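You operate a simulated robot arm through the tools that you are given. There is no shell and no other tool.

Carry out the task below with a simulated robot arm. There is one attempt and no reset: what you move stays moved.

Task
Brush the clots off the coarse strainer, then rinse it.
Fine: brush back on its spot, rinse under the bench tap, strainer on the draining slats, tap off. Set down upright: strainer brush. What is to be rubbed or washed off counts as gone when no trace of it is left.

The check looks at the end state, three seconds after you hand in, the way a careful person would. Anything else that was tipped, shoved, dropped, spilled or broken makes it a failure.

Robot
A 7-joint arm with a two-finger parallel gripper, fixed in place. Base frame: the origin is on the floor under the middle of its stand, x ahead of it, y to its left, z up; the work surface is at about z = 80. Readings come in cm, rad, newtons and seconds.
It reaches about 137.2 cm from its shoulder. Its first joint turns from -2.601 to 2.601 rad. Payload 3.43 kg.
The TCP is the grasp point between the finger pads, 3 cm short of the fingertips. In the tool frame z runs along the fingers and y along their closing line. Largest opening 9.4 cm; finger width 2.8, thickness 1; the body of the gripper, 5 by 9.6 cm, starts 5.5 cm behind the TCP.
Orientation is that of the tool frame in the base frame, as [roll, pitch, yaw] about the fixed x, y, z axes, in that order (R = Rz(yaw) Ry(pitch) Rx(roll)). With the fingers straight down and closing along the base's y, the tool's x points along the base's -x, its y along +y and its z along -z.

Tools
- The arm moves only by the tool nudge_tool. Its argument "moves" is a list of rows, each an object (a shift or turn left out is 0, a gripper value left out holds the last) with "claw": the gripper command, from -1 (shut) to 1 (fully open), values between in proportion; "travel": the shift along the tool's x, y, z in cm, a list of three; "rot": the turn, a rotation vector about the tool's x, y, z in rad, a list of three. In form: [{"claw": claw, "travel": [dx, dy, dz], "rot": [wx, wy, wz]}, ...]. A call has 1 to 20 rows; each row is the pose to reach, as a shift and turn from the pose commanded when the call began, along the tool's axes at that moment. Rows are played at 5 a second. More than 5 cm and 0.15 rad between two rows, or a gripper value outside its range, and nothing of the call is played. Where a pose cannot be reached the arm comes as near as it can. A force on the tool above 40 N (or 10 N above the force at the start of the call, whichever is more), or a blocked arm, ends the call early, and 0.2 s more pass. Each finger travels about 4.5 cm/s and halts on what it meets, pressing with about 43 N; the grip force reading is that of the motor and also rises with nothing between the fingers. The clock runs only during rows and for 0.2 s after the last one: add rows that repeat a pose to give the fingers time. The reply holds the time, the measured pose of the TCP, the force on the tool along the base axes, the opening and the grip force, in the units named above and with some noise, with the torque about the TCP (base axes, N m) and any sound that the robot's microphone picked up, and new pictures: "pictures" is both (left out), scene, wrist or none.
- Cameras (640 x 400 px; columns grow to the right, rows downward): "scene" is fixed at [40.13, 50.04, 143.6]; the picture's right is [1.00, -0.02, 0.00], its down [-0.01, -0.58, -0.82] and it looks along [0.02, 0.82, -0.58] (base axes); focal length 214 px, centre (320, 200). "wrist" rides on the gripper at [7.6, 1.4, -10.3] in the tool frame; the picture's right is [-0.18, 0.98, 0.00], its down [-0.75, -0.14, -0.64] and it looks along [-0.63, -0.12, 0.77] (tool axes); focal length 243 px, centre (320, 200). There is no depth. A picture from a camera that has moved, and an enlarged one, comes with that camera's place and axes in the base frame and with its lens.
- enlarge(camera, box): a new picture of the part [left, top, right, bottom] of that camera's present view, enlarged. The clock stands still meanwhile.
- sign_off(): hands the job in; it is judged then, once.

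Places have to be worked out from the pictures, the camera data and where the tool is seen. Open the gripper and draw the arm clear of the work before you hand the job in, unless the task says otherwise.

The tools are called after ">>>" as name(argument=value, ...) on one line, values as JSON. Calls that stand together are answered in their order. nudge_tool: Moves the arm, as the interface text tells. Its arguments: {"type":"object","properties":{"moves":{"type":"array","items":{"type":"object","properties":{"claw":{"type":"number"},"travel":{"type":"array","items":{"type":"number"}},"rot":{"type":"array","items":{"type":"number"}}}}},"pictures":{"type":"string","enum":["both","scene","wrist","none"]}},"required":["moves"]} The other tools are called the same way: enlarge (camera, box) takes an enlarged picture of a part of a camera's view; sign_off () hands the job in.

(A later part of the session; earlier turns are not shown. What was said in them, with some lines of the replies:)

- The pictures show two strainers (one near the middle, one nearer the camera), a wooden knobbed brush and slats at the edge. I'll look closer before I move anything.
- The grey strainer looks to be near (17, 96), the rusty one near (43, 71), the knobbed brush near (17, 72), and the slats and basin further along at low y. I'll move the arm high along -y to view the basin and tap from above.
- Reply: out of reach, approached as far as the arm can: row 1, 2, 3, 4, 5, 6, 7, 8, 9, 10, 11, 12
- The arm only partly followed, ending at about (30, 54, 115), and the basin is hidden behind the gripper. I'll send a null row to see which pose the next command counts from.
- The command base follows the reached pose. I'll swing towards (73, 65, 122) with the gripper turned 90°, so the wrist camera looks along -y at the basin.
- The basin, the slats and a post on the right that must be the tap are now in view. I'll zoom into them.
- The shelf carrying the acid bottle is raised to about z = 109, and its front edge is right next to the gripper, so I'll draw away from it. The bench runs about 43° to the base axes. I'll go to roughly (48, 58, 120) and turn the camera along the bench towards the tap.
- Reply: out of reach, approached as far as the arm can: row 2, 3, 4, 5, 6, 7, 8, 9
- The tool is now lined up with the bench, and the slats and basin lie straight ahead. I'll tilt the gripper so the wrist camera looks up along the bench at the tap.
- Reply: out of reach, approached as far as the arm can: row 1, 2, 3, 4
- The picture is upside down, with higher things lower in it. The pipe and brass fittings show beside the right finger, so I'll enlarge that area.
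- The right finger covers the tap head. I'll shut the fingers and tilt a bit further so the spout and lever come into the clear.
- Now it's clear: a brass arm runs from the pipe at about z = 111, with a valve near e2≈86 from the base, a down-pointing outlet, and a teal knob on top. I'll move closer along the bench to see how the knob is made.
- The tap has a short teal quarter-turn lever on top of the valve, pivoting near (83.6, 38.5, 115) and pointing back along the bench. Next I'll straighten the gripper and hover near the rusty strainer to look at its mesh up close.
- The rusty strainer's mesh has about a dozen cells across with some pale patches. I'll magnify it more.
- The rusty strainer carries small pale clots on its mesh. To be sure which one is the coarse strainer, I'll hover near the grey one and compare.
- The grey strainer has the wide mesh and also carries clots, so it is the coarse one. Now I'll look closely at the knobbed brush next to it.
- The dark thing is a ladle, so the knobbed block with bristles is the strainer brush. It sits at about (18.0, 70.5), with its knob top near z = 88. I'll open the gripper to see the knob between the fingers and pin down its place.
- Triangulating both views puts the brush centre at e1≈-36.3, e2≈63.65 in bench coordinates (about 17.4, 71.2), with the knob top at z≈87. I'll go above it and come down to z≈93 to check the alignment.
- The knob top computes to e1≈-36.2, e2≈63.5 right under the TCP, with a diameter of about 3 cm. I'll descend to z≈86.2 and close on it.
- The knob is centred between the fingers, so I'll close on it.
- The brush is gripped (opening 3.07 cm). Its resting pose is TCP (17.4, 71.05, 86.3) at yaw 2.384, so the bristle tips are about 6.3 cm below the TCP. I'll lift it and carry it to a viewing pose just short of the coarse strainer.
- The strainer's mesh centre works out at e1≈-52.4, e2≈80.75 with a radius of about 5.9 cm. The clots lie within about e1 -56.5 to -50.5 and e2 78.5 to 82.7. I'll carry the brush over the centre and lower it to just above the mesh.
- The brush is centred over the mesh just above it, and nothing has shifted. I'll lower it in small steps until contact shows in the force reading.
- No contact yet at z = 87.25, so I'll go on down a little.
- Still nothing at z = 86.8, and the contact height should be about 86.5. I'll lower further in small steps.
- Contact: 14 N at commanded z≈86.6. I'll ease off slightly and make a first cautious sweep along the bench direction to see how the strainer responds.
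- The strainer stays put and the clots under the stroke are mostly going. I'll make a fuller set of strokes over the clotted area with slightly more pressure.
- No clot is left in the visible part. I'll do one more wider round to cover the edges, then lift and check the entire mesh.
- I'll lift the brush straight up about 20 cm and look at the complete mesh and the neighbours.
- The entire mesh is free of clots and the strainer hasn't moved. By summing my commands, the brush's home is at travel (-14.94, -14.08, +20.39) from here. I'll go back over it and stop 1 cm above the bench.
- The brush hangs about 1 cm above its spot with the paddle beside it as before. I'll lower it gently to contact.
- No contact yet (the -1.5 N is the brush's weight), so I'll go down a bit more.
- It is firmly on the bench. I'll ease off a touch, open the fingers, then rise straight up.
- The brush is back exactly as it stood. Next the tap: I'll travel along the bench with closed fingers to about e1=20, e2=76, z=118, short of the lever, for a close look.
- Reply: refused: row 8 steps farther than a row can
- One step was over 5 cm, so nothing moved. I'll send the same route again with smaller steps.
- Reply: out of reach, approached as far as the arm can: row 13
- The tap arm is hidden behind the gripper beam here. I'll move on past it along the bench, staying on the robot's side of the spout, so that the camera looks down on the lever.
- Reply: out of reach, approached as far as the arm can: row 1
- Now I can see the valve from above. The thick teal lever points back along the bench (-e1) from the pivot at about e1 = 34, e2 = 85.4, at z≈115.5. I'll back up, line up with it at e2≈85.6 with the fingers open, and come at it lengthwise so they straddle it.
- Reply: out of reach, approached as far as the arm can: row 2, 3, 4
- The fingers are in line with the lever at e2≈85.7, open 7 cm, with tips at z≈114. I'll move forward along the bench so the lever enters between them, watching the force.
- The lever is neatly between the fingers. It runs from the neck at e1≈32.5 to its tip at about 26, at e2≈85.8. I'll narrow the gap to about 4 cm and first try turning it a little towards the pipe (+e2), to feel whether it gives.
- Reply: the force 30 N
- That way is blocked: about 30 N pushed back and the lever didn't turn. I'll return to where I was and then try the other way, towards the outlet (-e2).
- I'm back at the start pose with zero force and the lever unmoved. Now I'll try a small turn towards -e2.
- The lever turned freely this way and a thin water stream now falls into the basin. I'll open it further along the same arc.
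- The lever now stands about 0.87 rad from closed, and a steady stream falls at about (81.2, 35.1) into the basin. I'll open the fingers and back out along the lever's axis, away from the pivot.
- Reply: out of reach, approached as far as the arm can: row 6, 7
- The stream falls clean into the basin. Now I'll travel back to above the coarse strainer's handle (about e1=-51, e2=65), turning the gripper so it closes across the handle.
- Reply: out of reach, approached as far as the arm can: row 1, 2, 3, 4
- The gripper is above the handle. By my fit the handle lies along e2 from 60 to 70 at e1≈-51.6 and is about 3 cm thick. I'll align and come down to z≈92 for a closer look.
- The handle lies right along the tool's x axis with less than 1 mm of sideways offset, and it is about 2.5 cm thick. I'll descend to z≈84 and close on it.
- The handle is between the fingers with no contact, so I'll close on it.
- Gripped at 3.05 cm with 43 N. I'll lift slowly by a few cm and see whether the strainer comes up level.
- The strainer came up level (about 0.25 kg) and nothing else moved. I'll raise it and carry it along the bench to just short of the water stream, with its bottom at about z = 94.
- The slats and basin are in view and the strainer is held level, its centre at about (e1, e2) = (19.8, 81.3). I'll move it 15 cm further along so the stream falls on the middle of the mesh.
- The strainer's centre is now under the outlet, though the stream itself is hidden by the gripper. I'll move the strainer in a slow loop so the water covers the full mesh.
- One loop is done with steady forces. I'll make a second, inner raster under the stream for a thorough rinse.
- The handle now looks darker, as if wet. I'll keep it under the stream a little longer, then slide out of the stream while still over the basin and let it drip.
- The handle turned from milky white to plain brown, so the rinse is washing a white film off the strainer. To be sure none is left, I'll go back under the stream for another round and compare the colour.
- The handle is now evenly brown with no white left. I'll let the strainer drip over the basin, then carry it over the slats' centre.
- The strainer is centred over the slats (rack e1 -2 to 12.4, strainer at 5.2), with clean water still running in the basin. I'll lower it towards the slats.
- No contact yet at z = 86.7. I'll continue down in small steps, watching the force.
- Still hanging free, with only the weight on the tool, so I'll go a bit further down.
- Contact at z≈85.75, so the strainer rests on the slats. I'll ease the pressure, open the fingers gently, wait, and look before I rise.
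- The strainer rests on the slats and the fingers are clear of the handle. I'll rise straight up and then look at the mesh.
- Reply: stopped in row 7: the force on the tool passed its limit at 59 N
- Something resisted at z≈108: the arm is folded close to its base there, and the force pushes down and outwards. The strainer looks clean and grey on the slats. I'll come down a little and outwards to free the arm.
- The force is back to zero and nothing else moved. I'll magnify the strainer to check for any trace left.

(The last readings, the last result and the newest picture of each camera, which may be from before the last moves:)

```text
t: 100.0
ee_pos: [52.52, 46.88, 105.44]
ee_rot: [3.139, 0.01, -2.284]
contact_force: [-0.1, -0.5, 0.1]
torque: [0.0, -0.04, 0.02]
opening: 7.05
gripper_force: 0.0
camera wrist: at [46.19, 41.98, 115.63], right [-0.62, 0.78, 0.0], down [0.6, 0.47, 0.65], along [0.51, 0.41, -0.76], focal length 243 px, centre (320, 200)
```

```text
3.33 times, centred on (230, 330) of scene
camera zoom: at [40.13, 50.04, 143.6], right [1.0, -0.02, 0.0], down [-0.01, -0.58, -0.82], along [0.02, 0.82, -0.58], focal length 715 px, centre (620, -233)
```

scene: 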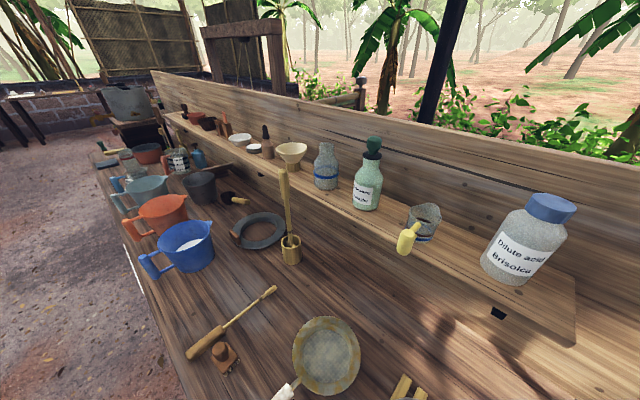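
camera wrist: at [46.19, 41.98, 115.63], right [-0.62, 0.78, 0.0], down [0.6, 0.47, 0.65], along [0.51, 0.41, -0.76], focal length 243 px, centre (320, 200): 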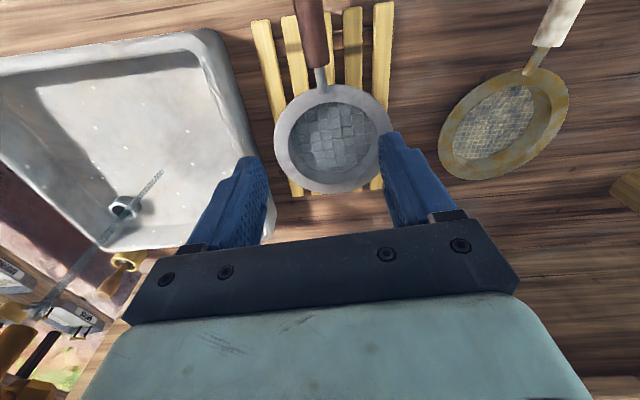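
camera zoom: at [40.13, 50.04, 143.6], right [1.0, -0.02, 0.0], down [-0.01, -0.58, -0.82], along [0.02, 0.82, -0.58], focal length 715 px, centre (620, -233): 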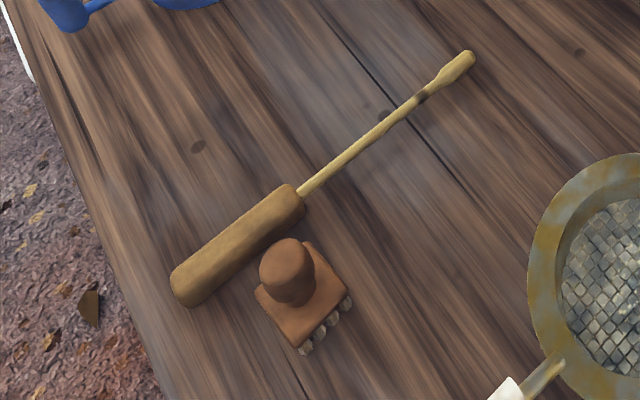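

The strainer is clean, with bare grey metal and a brown handle. The brush and paddle stand as they were. Next is closing the tap: I'll go back to the pose in line with the lever, 12 cm short of it, at the lever's current angle.

>>> nudge_tool(moves=[{"claw": 0.5, "travel": [-0.1, -3.06, -1.5], "rot": [0, 0.002, 0.108]}, {"claw": 0.5, "travel": [-0.2, -6.12, -3], "rot": [0, 0.003, 0.217]}, {"claw": 0.5, "travel": [-0.3, -9.2, -5], "rot": [0, 0.005, 0.325]}, {"claw": 0.5, "travel": [-0.4, -12.2, -7], "rot": [0, 0.007, 0.434]}, {"claw": 0.5, "travel": [-0.5, -15.3, -9], "rot": [0, 0.008, 0.542]}, {"claw": 0.5, "travel": [-0.55, -18.37, -10.6], "rot": [0, 0.01, 0.651]}], pictures="wrist")

>>> enlarge(camera="wrist", box=[180, 0, 500, 240])

```text
t: 101.1
ee_pos: [62.5, 38.63, 112.83]
ee_rot: [3.136, 0.014, -2.736]
contact_force: [2.0, 0.8, -1.6]
torque: [0.01, 0.07, 0.03]
opening: 7.03
gripper_force: 0.0
out of reach, approached as far as the arm can: row 5
stopped in row 5: the force on the tool passed its limit at 51 N (the readings are from after the stop); the commanded pose is now the measured one
camera wrist: at [54.72, 36.84, 122.95], right [-0.22, 0.98, 0.01], down [0.74, 0.16, 0.65], along [0.63, 0.15, -0.76], focal length 243 px, centre (320, 200)
```

wrist: 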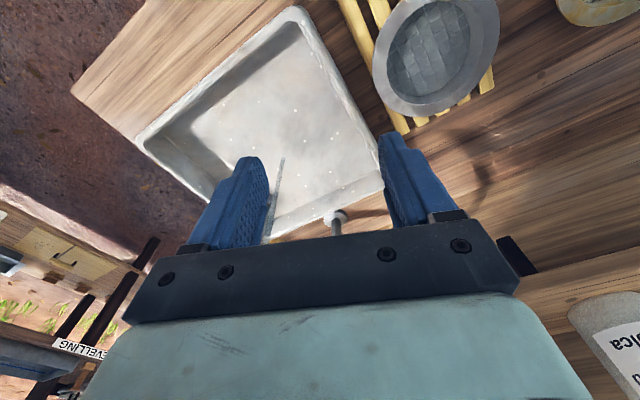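

```text
1.67 times, centred on (340, 120) of wrist
camera zoom: at [54.72, 36.84, 122.95], right [-0.22, 0.98, 0.01], down [0.74, 0.16, 0.65], along [0.63, 0.15, -0.76], focal length 404 px, centre (287, 333)
```

zoom: 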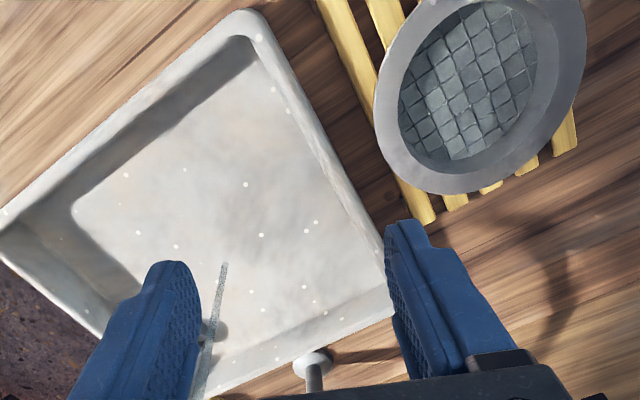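

The arm again pressed against its own limits near r≈73, z≈113, since it can't go that high so close in. I'll come down, close the fingers, swing to about e1=36, e2=70 at z≈106 turned along the bench, and rise only further out.

>>> nudge_tool(moves=[{"claw": -1, "travel": [0, 0, 3.2]}, {"claw": -1, "travel": [0, 0, 6.3]}, {"claw": -1, "travel": [-0.65, -1.79, 6.3], "rot": [0, 0, 0.129]}, {"claw": -1, "travel": [-1.3, -3.58, 6.3], "rot": [0, 0, 0.258]}, {"claw": -1, "travel": [-1.95, -5.37, 6.3], "rot": [0, 0, 0.387]}, {"claw": -1, "travel": [-2.6, -7.16, 6.3], "rot": [0, 0, 0.516]}, {"claw": -1, "travel": [-3.26, -8.94, 6.3], "rot": [0, 0, 0.646]}, {"claw": -1, "travel": [-3.91, -10.73, 6.3], "rot": [0, 0, 0.775]}, {"claw": -1, "travel": [-4.56, -12.52, 6.3], "rot": [0, 0, 0.904]}, {"claw": -1, "travel": [-5.21, -14.31, 6.3], "rot": [0, 0, 1.033]}, {"claw": -1, "travel": [-5.86, -16.1, 6.3], "rot": [0, 0, 1.162]}], pictures="wrist")

>>> enlarge(camera="wrist", box=[320, 0, 640, 240])

```text
t: 103.5
ee_pos: [74.21, 26.27, 106.6]
ee_rot: [3.127, 0.003, 2.384]
contact_force: [0.2, -0.1, -0.4]
torque: [0.01, 0.0, -0.03]
opening: 0.0
gripper_force: 32.6
camera wrist: at [69.5, 32.4, 116.85], right [0.81, 0.59, 0.01], down [0.44, -0.63, 0.64], along [0.39, -0.51, -0.77], focal length 243 px, centre (320, 200)
```

wrist: 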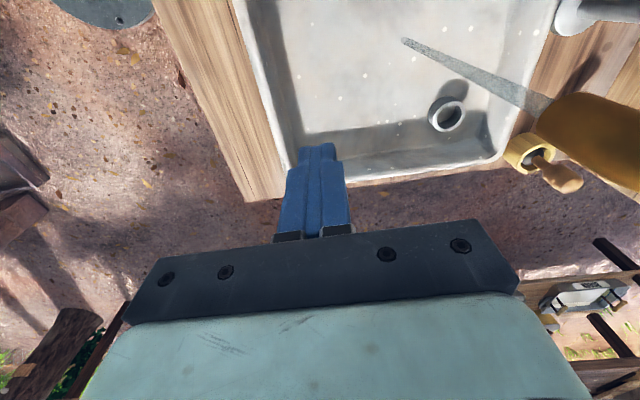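

```text
1.67 times, centred on (480, 120) of wrist
camera zoom: at [69.5, 32.4, 116.85], right [0.81, 0.59, 0.01], down [0.44, -0.63, 0.64], along [0.39, -0.51, -0.77], focal length 404 px, centre (53, 333)
```

zoom: 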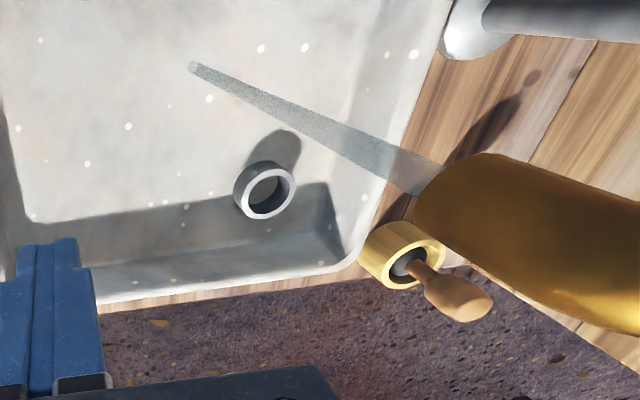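

I can see the stream from the outlet. Now I'll rise to z≈116.9 while moving slightly outward, so the closed fingertips end level with the lever's lower half.

>>> nudge_tool(moves=[{"claw": -1, "travel": [0, 0.5, -3.5]}, {"claw": -1, "travel": [0, 1.2, -7]}, {"claw": -1, "travel": [0, 2.2, -9.5]}, {"claw": -1, "travel": [0, 3, -10.3]}, {"claw": -1, "travel": [0, 3, -10.3]}], pictures="wrist")

>>> enlarge(camera="wrist", box=[320, 0, 640, 240])

```text
t: 104.7
ee_pos: [76.18, 28.35, 117.04]
ee_rot: [3.129, -0.001, 2.384]
contact_force: [0.2, 1.0, -0.5]
torque: [0.01, 0.03, -0.02]
opening: 0.0
gripper_force: 33.3
camera wrist: at [71.52, 34.52, 127.31], right [0.81, 0.59, 0.01], down [0.44, -0.63, 0.64], along [0.39, -0.51, -0.77], focal length 243 px, centre (320, 200)
```

wrist: 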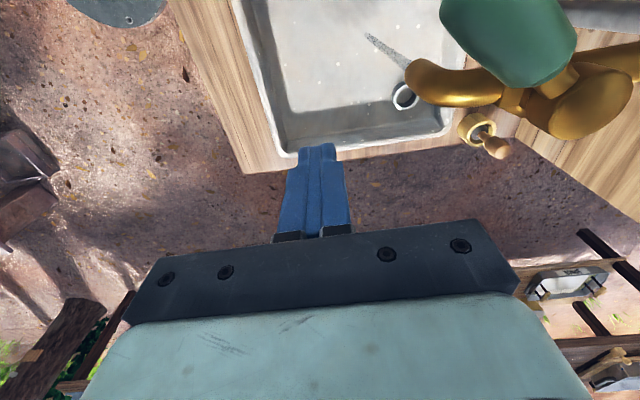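

```text
1.67 times, centred on (480, 120) of wrist
camera zoom: at [71.52, 34.52, 127.31], right [0.81, 0.59, 0.01], down [0.44, -0.63, 0.64], along [0.39, -0.51, -0.77], focal length 404 px, centre (53, 333)
```

zoom: 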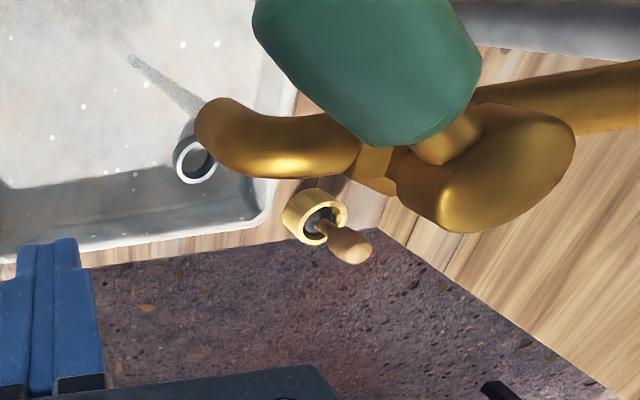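

The lever is in view, pointing at 0.87 rad as left. I'll push it from the robot's side with the closed fingers along an arc back towards the closed position, and stop halfway to check.

>>> nudge_tool(moves=[{"claw": -1, "travel": [1.36, 4.05, 0]}, {"claw": -1, "travel": [2.0, 5.3, 0]}, {"claw": -1, "travel": [2.56, 6.25, 0]}, {"claw": -1, "travel": [3.46, 6.95, 0]}, {"claw": -1, "travel": [4.26, 7.35, 0]}, {"claw": -1, "travel": [5.06, 7.95, 0]}], pictures="wrist")

>>> enlarge(camera="wrist", box=[240, 20, 560, 260])

```text
t: 106.1
ee_pos: [78.04, 37.57, 116.92]
ee_rot: [3.127, 0.002, 2.385]
contact_force: [1.0, -2.5, 1.0]
torque: [-0.05, -0.05, 0.0]
opening: 0.02
gripper_force: 32.6
camera wrist: at [73.25, 43.74, 127.23], right [0.81, 0.59, 0.01], down [0.44, -0.63, 0.64], along [0.39, -0.51, -0.77], focal length 243 px, centre (320, 200)
```

wrist: 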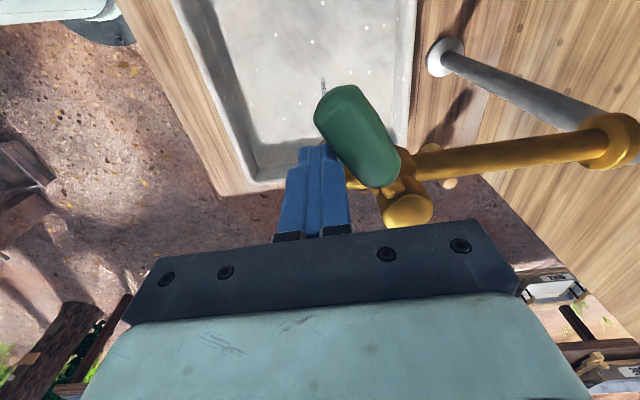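

```text
1.67 times, centred on (400, 140) of wrist
camera zoom: at [73.25, 43.74, 127.23], right [0.81, 0.59, 0.01], down [0.44, -0.63, 0.64], along [0.39, -0.51, -0.77], focal length 404 px, centre (187, 300)
```

zoom: 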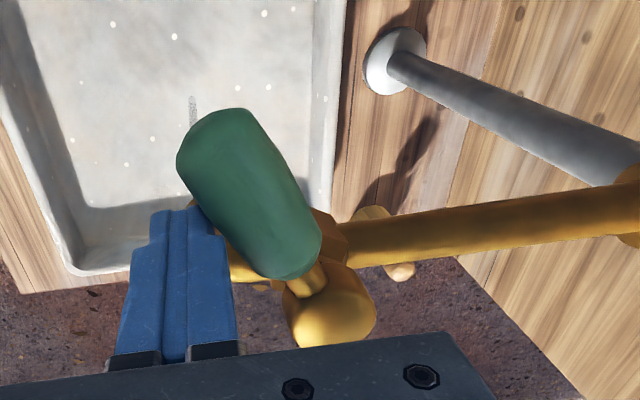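

The lever follows the fingers, now at about 0.5 rad. I'll push on to the closed stop.

>>> nudge_tool(moves=[{"claw": -1, "travel": [0.78, 0.7, 0]}, {"claw": -1, "travel": [1.38, 1.5, 0]}, {"claw": -1, "travel": [1.78, 2.2, 0]}, {"claw": -1, "travel": [1.88, 2.7, 0]}], pictures="wrist")

>>> enlarge(camera="wrist", box=[240, 20, 560, 260])

```text
t: 107.1
ee_pos: [78.48, 40.79, 117.1]
ee_rot: [3.128, 0.002, 2.384]
contact_force: [-2.4, -3.4, -0.7]
torque: [-0.08, -0.01, 0.02]
opening: 0.01
gripper_force: 33.4
camera wrist: at [73.78, 46.95, 127.3], right [0.81, 0.59, 0.01], down [0.44, -0.63, 0.64], along [0.39, -0.51, -0.77], focal length 243 px, centre (320, 200)
```

wrist: 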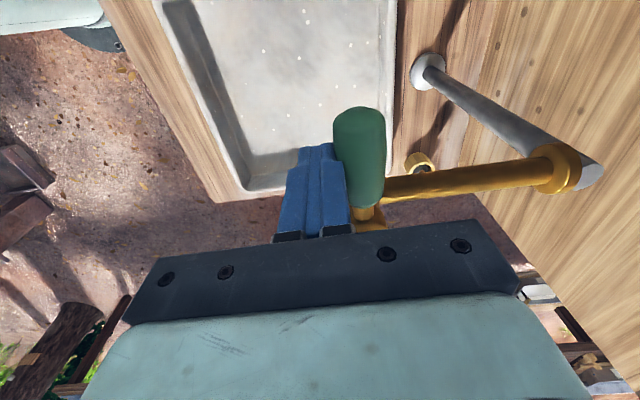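

```text
1.67 times, centred on (400, 140) of wrist
camera zoom: at [73.78, 46.95, 127.3], right [0.81, 0.59, 0.01], down [0.44, -0.63, 0.64], along [0.39, -0.51, -0.77], focal length 404 px, centre (187, 300)
```

zoom: 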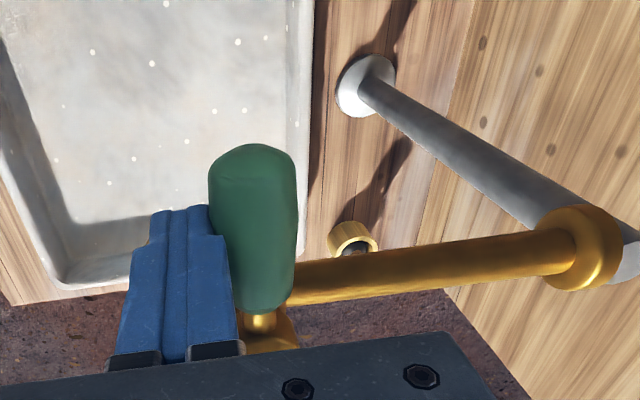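

The lever is nearly back at its closed line. I'll press a little more to be sure that it meets the stop.

>>> nudge_tool(moves=[{"claw": -1, "travel": [0, 0.3, 0]}, {"claw": -1, "travel": [0, 0.6, 0]}, {"claw": -1, "travel": [0, 0.6, 0]}], pictures="wrist")

>>> enlarge(camera="wrist", box=[240, 20, 560, 260])

```text
t: 108.1
ee_pos: [78.64, 40.76, 117.19]
ee_rot: [3.141, -0.001, 2.382]
contact_force: [-6.6, -9.9, 6.3]
torque: [-0.06, 0.11, 0.07]
opening: 0.01
gripper_force: 32.9
stopped in row 3: the force on the tool passed its limit at 41 N (the readings are from after the stop); the commanded pose is now the measured one
camera wrist: at [73.92, 47.09, 127.31], right [0.81, 0.59, 0.0], down [0.45, -0.62, 0.64], along [0.38, -0.52, -0.77], focal length 243 px, centre (320, 200)
```

wrist: 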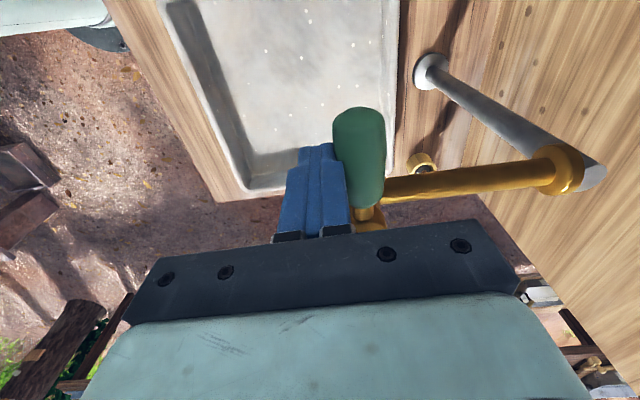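

```text
1.67 times, centred on (400, 140) of wrist
camera zoom: at [73.92, 47.09, 127.31], right [0.81, 0.59, 0.0], down [0.45, -0.62, 0.64], along [0.38, -0.52, -0.77], focal length 404 px, centre (187, 300)
```

zoom: 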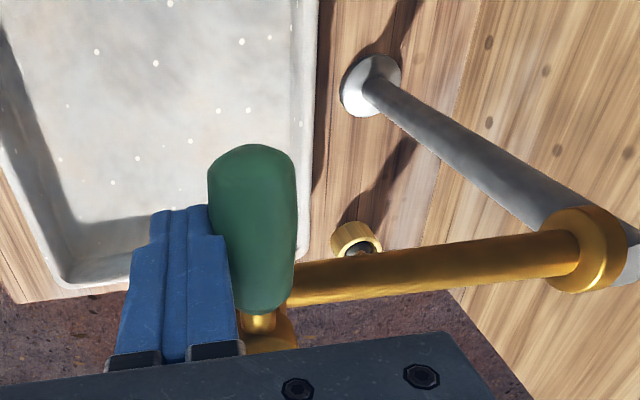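

The lever is hard against its closed stop (41 N). I'll back away towards the robot and check that no water runs.

>>> nudge_tool(moves=[{"claw": -1, "travel": [0, -1.5, 0]}, {"claw": -1, "travel": [0, -4, 0]}, {"claw": -1, "travel": [-1.5, -7, 0]}, {"claw": -1, "travel": [-4, -9.5, 0]}], pictures="wrist")

>>> enlarge(camera="wrist", box=[240, 0, 640, 260])

```text
t: 109.1
ee_pos: [75.03, 31.27, 116.68]
ee_rot: [3.133, 0.001, 2.384]
contact_force: [0.4, 0.5, 0.2]
torque: [0.0, 0.01, 0.01]
opening: 0.0
gripper_force: 32.9
camera wrist: at [70.31, 37.55, 127.05], right [0.81, 0.59, 0.01], down [0.45, -0.62, 0.64], along [0.38, -0.52, -0.77], focal length 243 px, centre (320, 200)
```

wrist: 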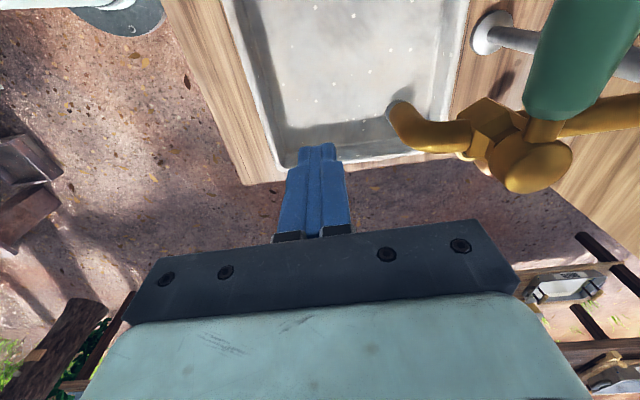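

```text
1.54 times, centred on (440, 130) of wrist
camera zoom: at [70.31, 37.55, 127.05], right [0.81, 0.59, 0.01], down [0.45, -0.62, 0.64], along [0.38, -0.52, -0.77], focal length 373 px, centre (135, 308)
```

zoom: 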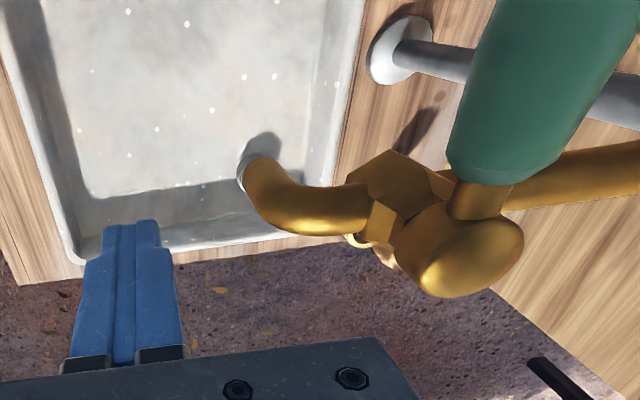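

The water is off and the lever is back in its original direction. I'll draw away along the bench, opening the gripper, to a spot from which I can check the strainer.

>>> nudge_tool(moves=[{"claw": -1, "travel": [4.1, 0.1, 0.5]}, {"claw": -1, "travel": [8.2, 0.2, 1.5]}, {"claw": -1, "travel": [12.3, 0.4, 3]}, {"claw": -1, "travel": [16.4, 0.6, 4.5]}, {"claw": -1, "travel": [20.5, 0.8, 6]}, {"claw": -1, "travel": [24.6, 1, 7.5]}, {"claw": -1, "travel": [28.7, 1.2, 8]}, {"claw": -1, "travel": [32.8, 1.5, 8]}, {"claw": -1, "travel": [36.9, 1.8, 8]}, {"claw": -1, "travel": [40, 2, 8]}], pictures="both")

>>> enlarge(camera="wrist", box=[200, 0, 500, 240])

```text
t: 111.3
ee_pos: [47.32, 60.24, 108.99]
ee_rot: [3.137, 0.0, 2.385]
contact_force: [0.5, -0.1, -0.2]
torque: [0.02, 0.01, 0.04]
opening: 0.0
gripper_force: 33.4
camera wrist: at [42.76, 66.53, 119.18], right [0.81, 0.59, 0.0], down [0.45, -0.62, 0.64], along [0.38, -0.52, -0.77], focal length 243 px, centre (320, 200)
```

scene: 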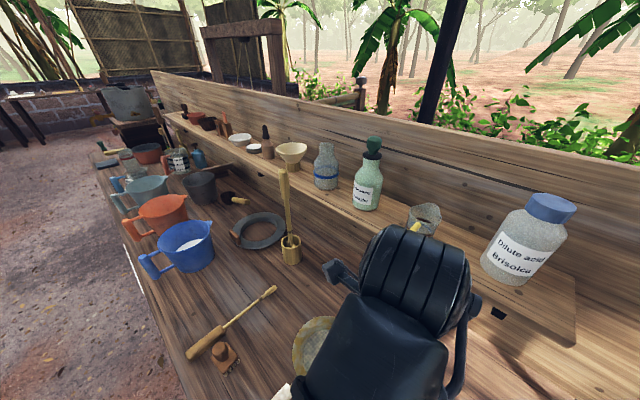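
wrist: 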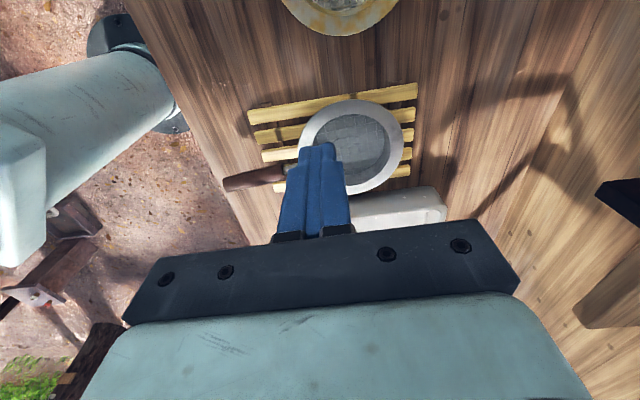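

```text
1.67 times, centred on (350, 120) of wrist
camera zoom: at [42.76, 66.53, 119.18], right [0.81, 0.59, 0.0], down [0.45, -0.62, 0.64], along [0.38, -0.52, -0.77], focal length 404 px, centre (270, 333)
```

zoom: 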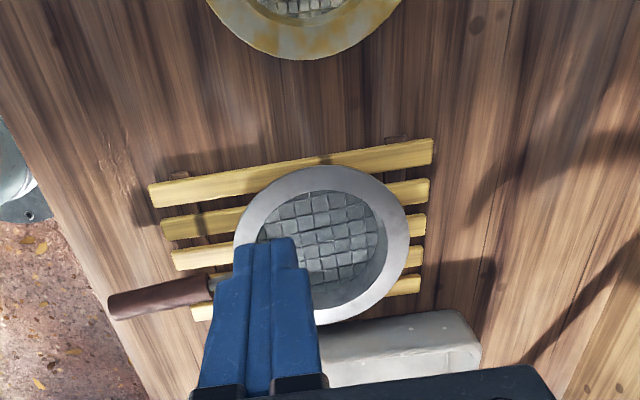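

The strainer sits upright on the slats, clean. I'll draw the arm a bit further off, open the gripper, and take a last look over the bench.

>>> nudge_tool(moves=[{"claw": 1, "travel": [4, -0.5, 0]}, {"claw": 1, "travel": [8, -1, 0]}, {"claw": 1, "travel": [12, -1.5, 0]}, {"claw": 1, "travel": [16, -2, 0]}, {"claw": 1, "travel": [20, -2, 0]}, {"claw": 1, "travel": [24, -2, 0]}, {"claw": 1, "travel": [24, -2, 0]}, {"claw": 1, "travel": [24, -2, 0]}], pictures="both")

>>> enlarge(camera="scene", box=[80, 120, 340, 320])

>>> enlarge(camera="scene", box=[340, 150, 640, 400])

>>> enlarge(camera="wrist", box=[180, 0, 480, 240])

```text
t: 113.1
ee_pos: [28.61, 75.61, 108.85]
ee_rot: [3.138, 0.0, 2.384]
contact_force: [-0.5, -0.2, 0.3]
torque: [0.04, -0.02, -0.05]
opening: 9.4
gripper_force: 0.0
camera wrist: at [23.92, 81.8, 119.06], right [0.81, 0.59, 0.0], down [0.45, -0.62, 0.64], along [0.38, -0.52, -0.77], focal length 243 px, centre (320, 200)
```

scene: 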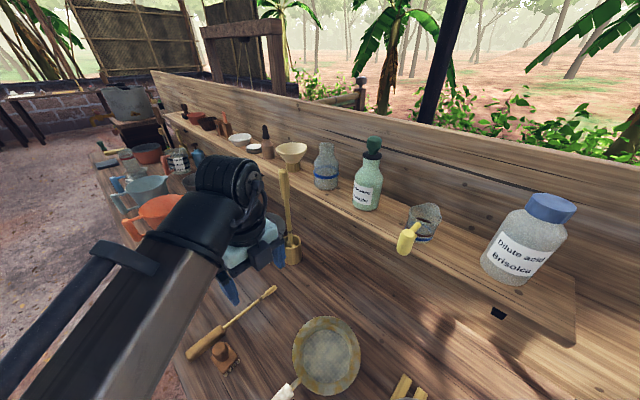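
wrist: 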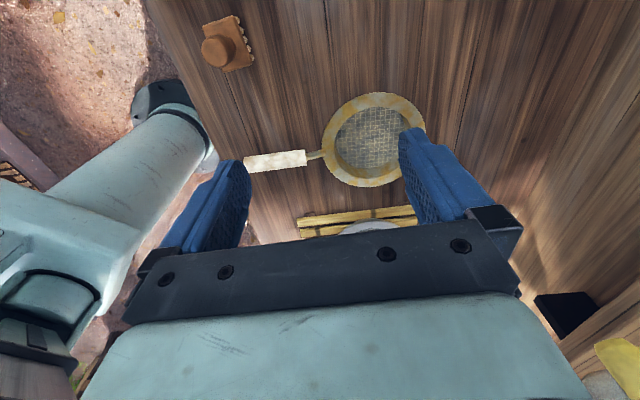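

```text
2.00 times, centred on (210, 220) of scene
camera zoom: at [40.13, 50.04, 143.6], right [1.0, -0.02, 0.0], down [-0.01, -0.58, -0.82], along [0.02, 0.82, -0.58], focal length 429 px, centre (540, 160)
```

zoom: 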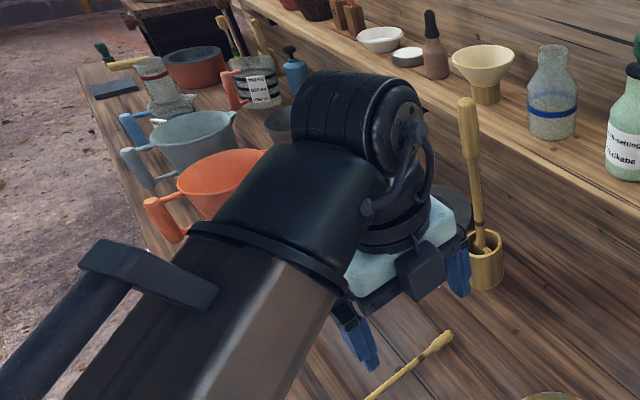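

```text
1.60 times, centred on (490, 275) of scene
camera zoom: at [40.13, 50.04, 143.6], right [1.0, -0.02, 0.0], down [-0.01, -0.58, -0.82], along [0.02, 0.82, -0.58], focal length 343 px, centre (48, 80)
```

zoom: 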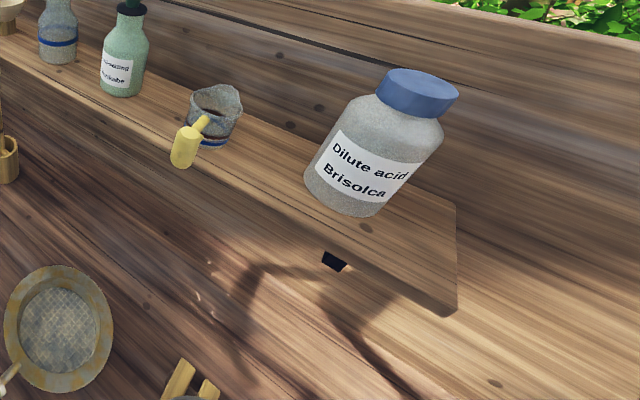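

```text
1.67 times, centred on (330, 120) of wrist
camera zoom: at [23.92, 81.8, 119.06], right [0.81, 0.59, 0.0], down [0.45, -0.62, 0.64], along [0.38, -0.52, -0.77], focal length 404 px, centre (303, 333)
```

zoom: 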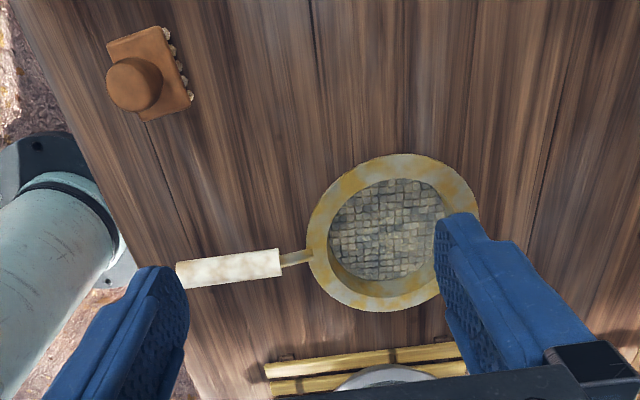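

Everything is in place:
- The brush stands on its spot.
- The strainer is clean and resting on the slats.
- The tap is off.
- The other things look undisturbed.
- The gripper is open and clear.

I'm handing in the job.

>>> sign_off()

```text
The job is handed in.
```

I brushed and rinsed the coarse strainer (the grey, wide-mesh one), and the job is handed in; I haven't seen the check's result.

- **Brushing:** no clots were visible on the mesh after the strokes.
- **Rinse:** I held the strainer under the bench tap for about 12 seconds. A white film washed off too, leaving bare grey metal and a brown handle.
- **Strainer:** it sits upright on the draining slats.
- **Brush:** it stands upright on its original spot.
- **Tap:** I pushed the lever back to its closed stop, and no water was running afterwards.

Twice while raising the arm close to its base, the force limit tripped at 59 N and 51 N. I took it for the arm reaching its own limits: nothing was in its way in the pictures, and nothing on the bench had moved. The gripper is open and clear of the work.
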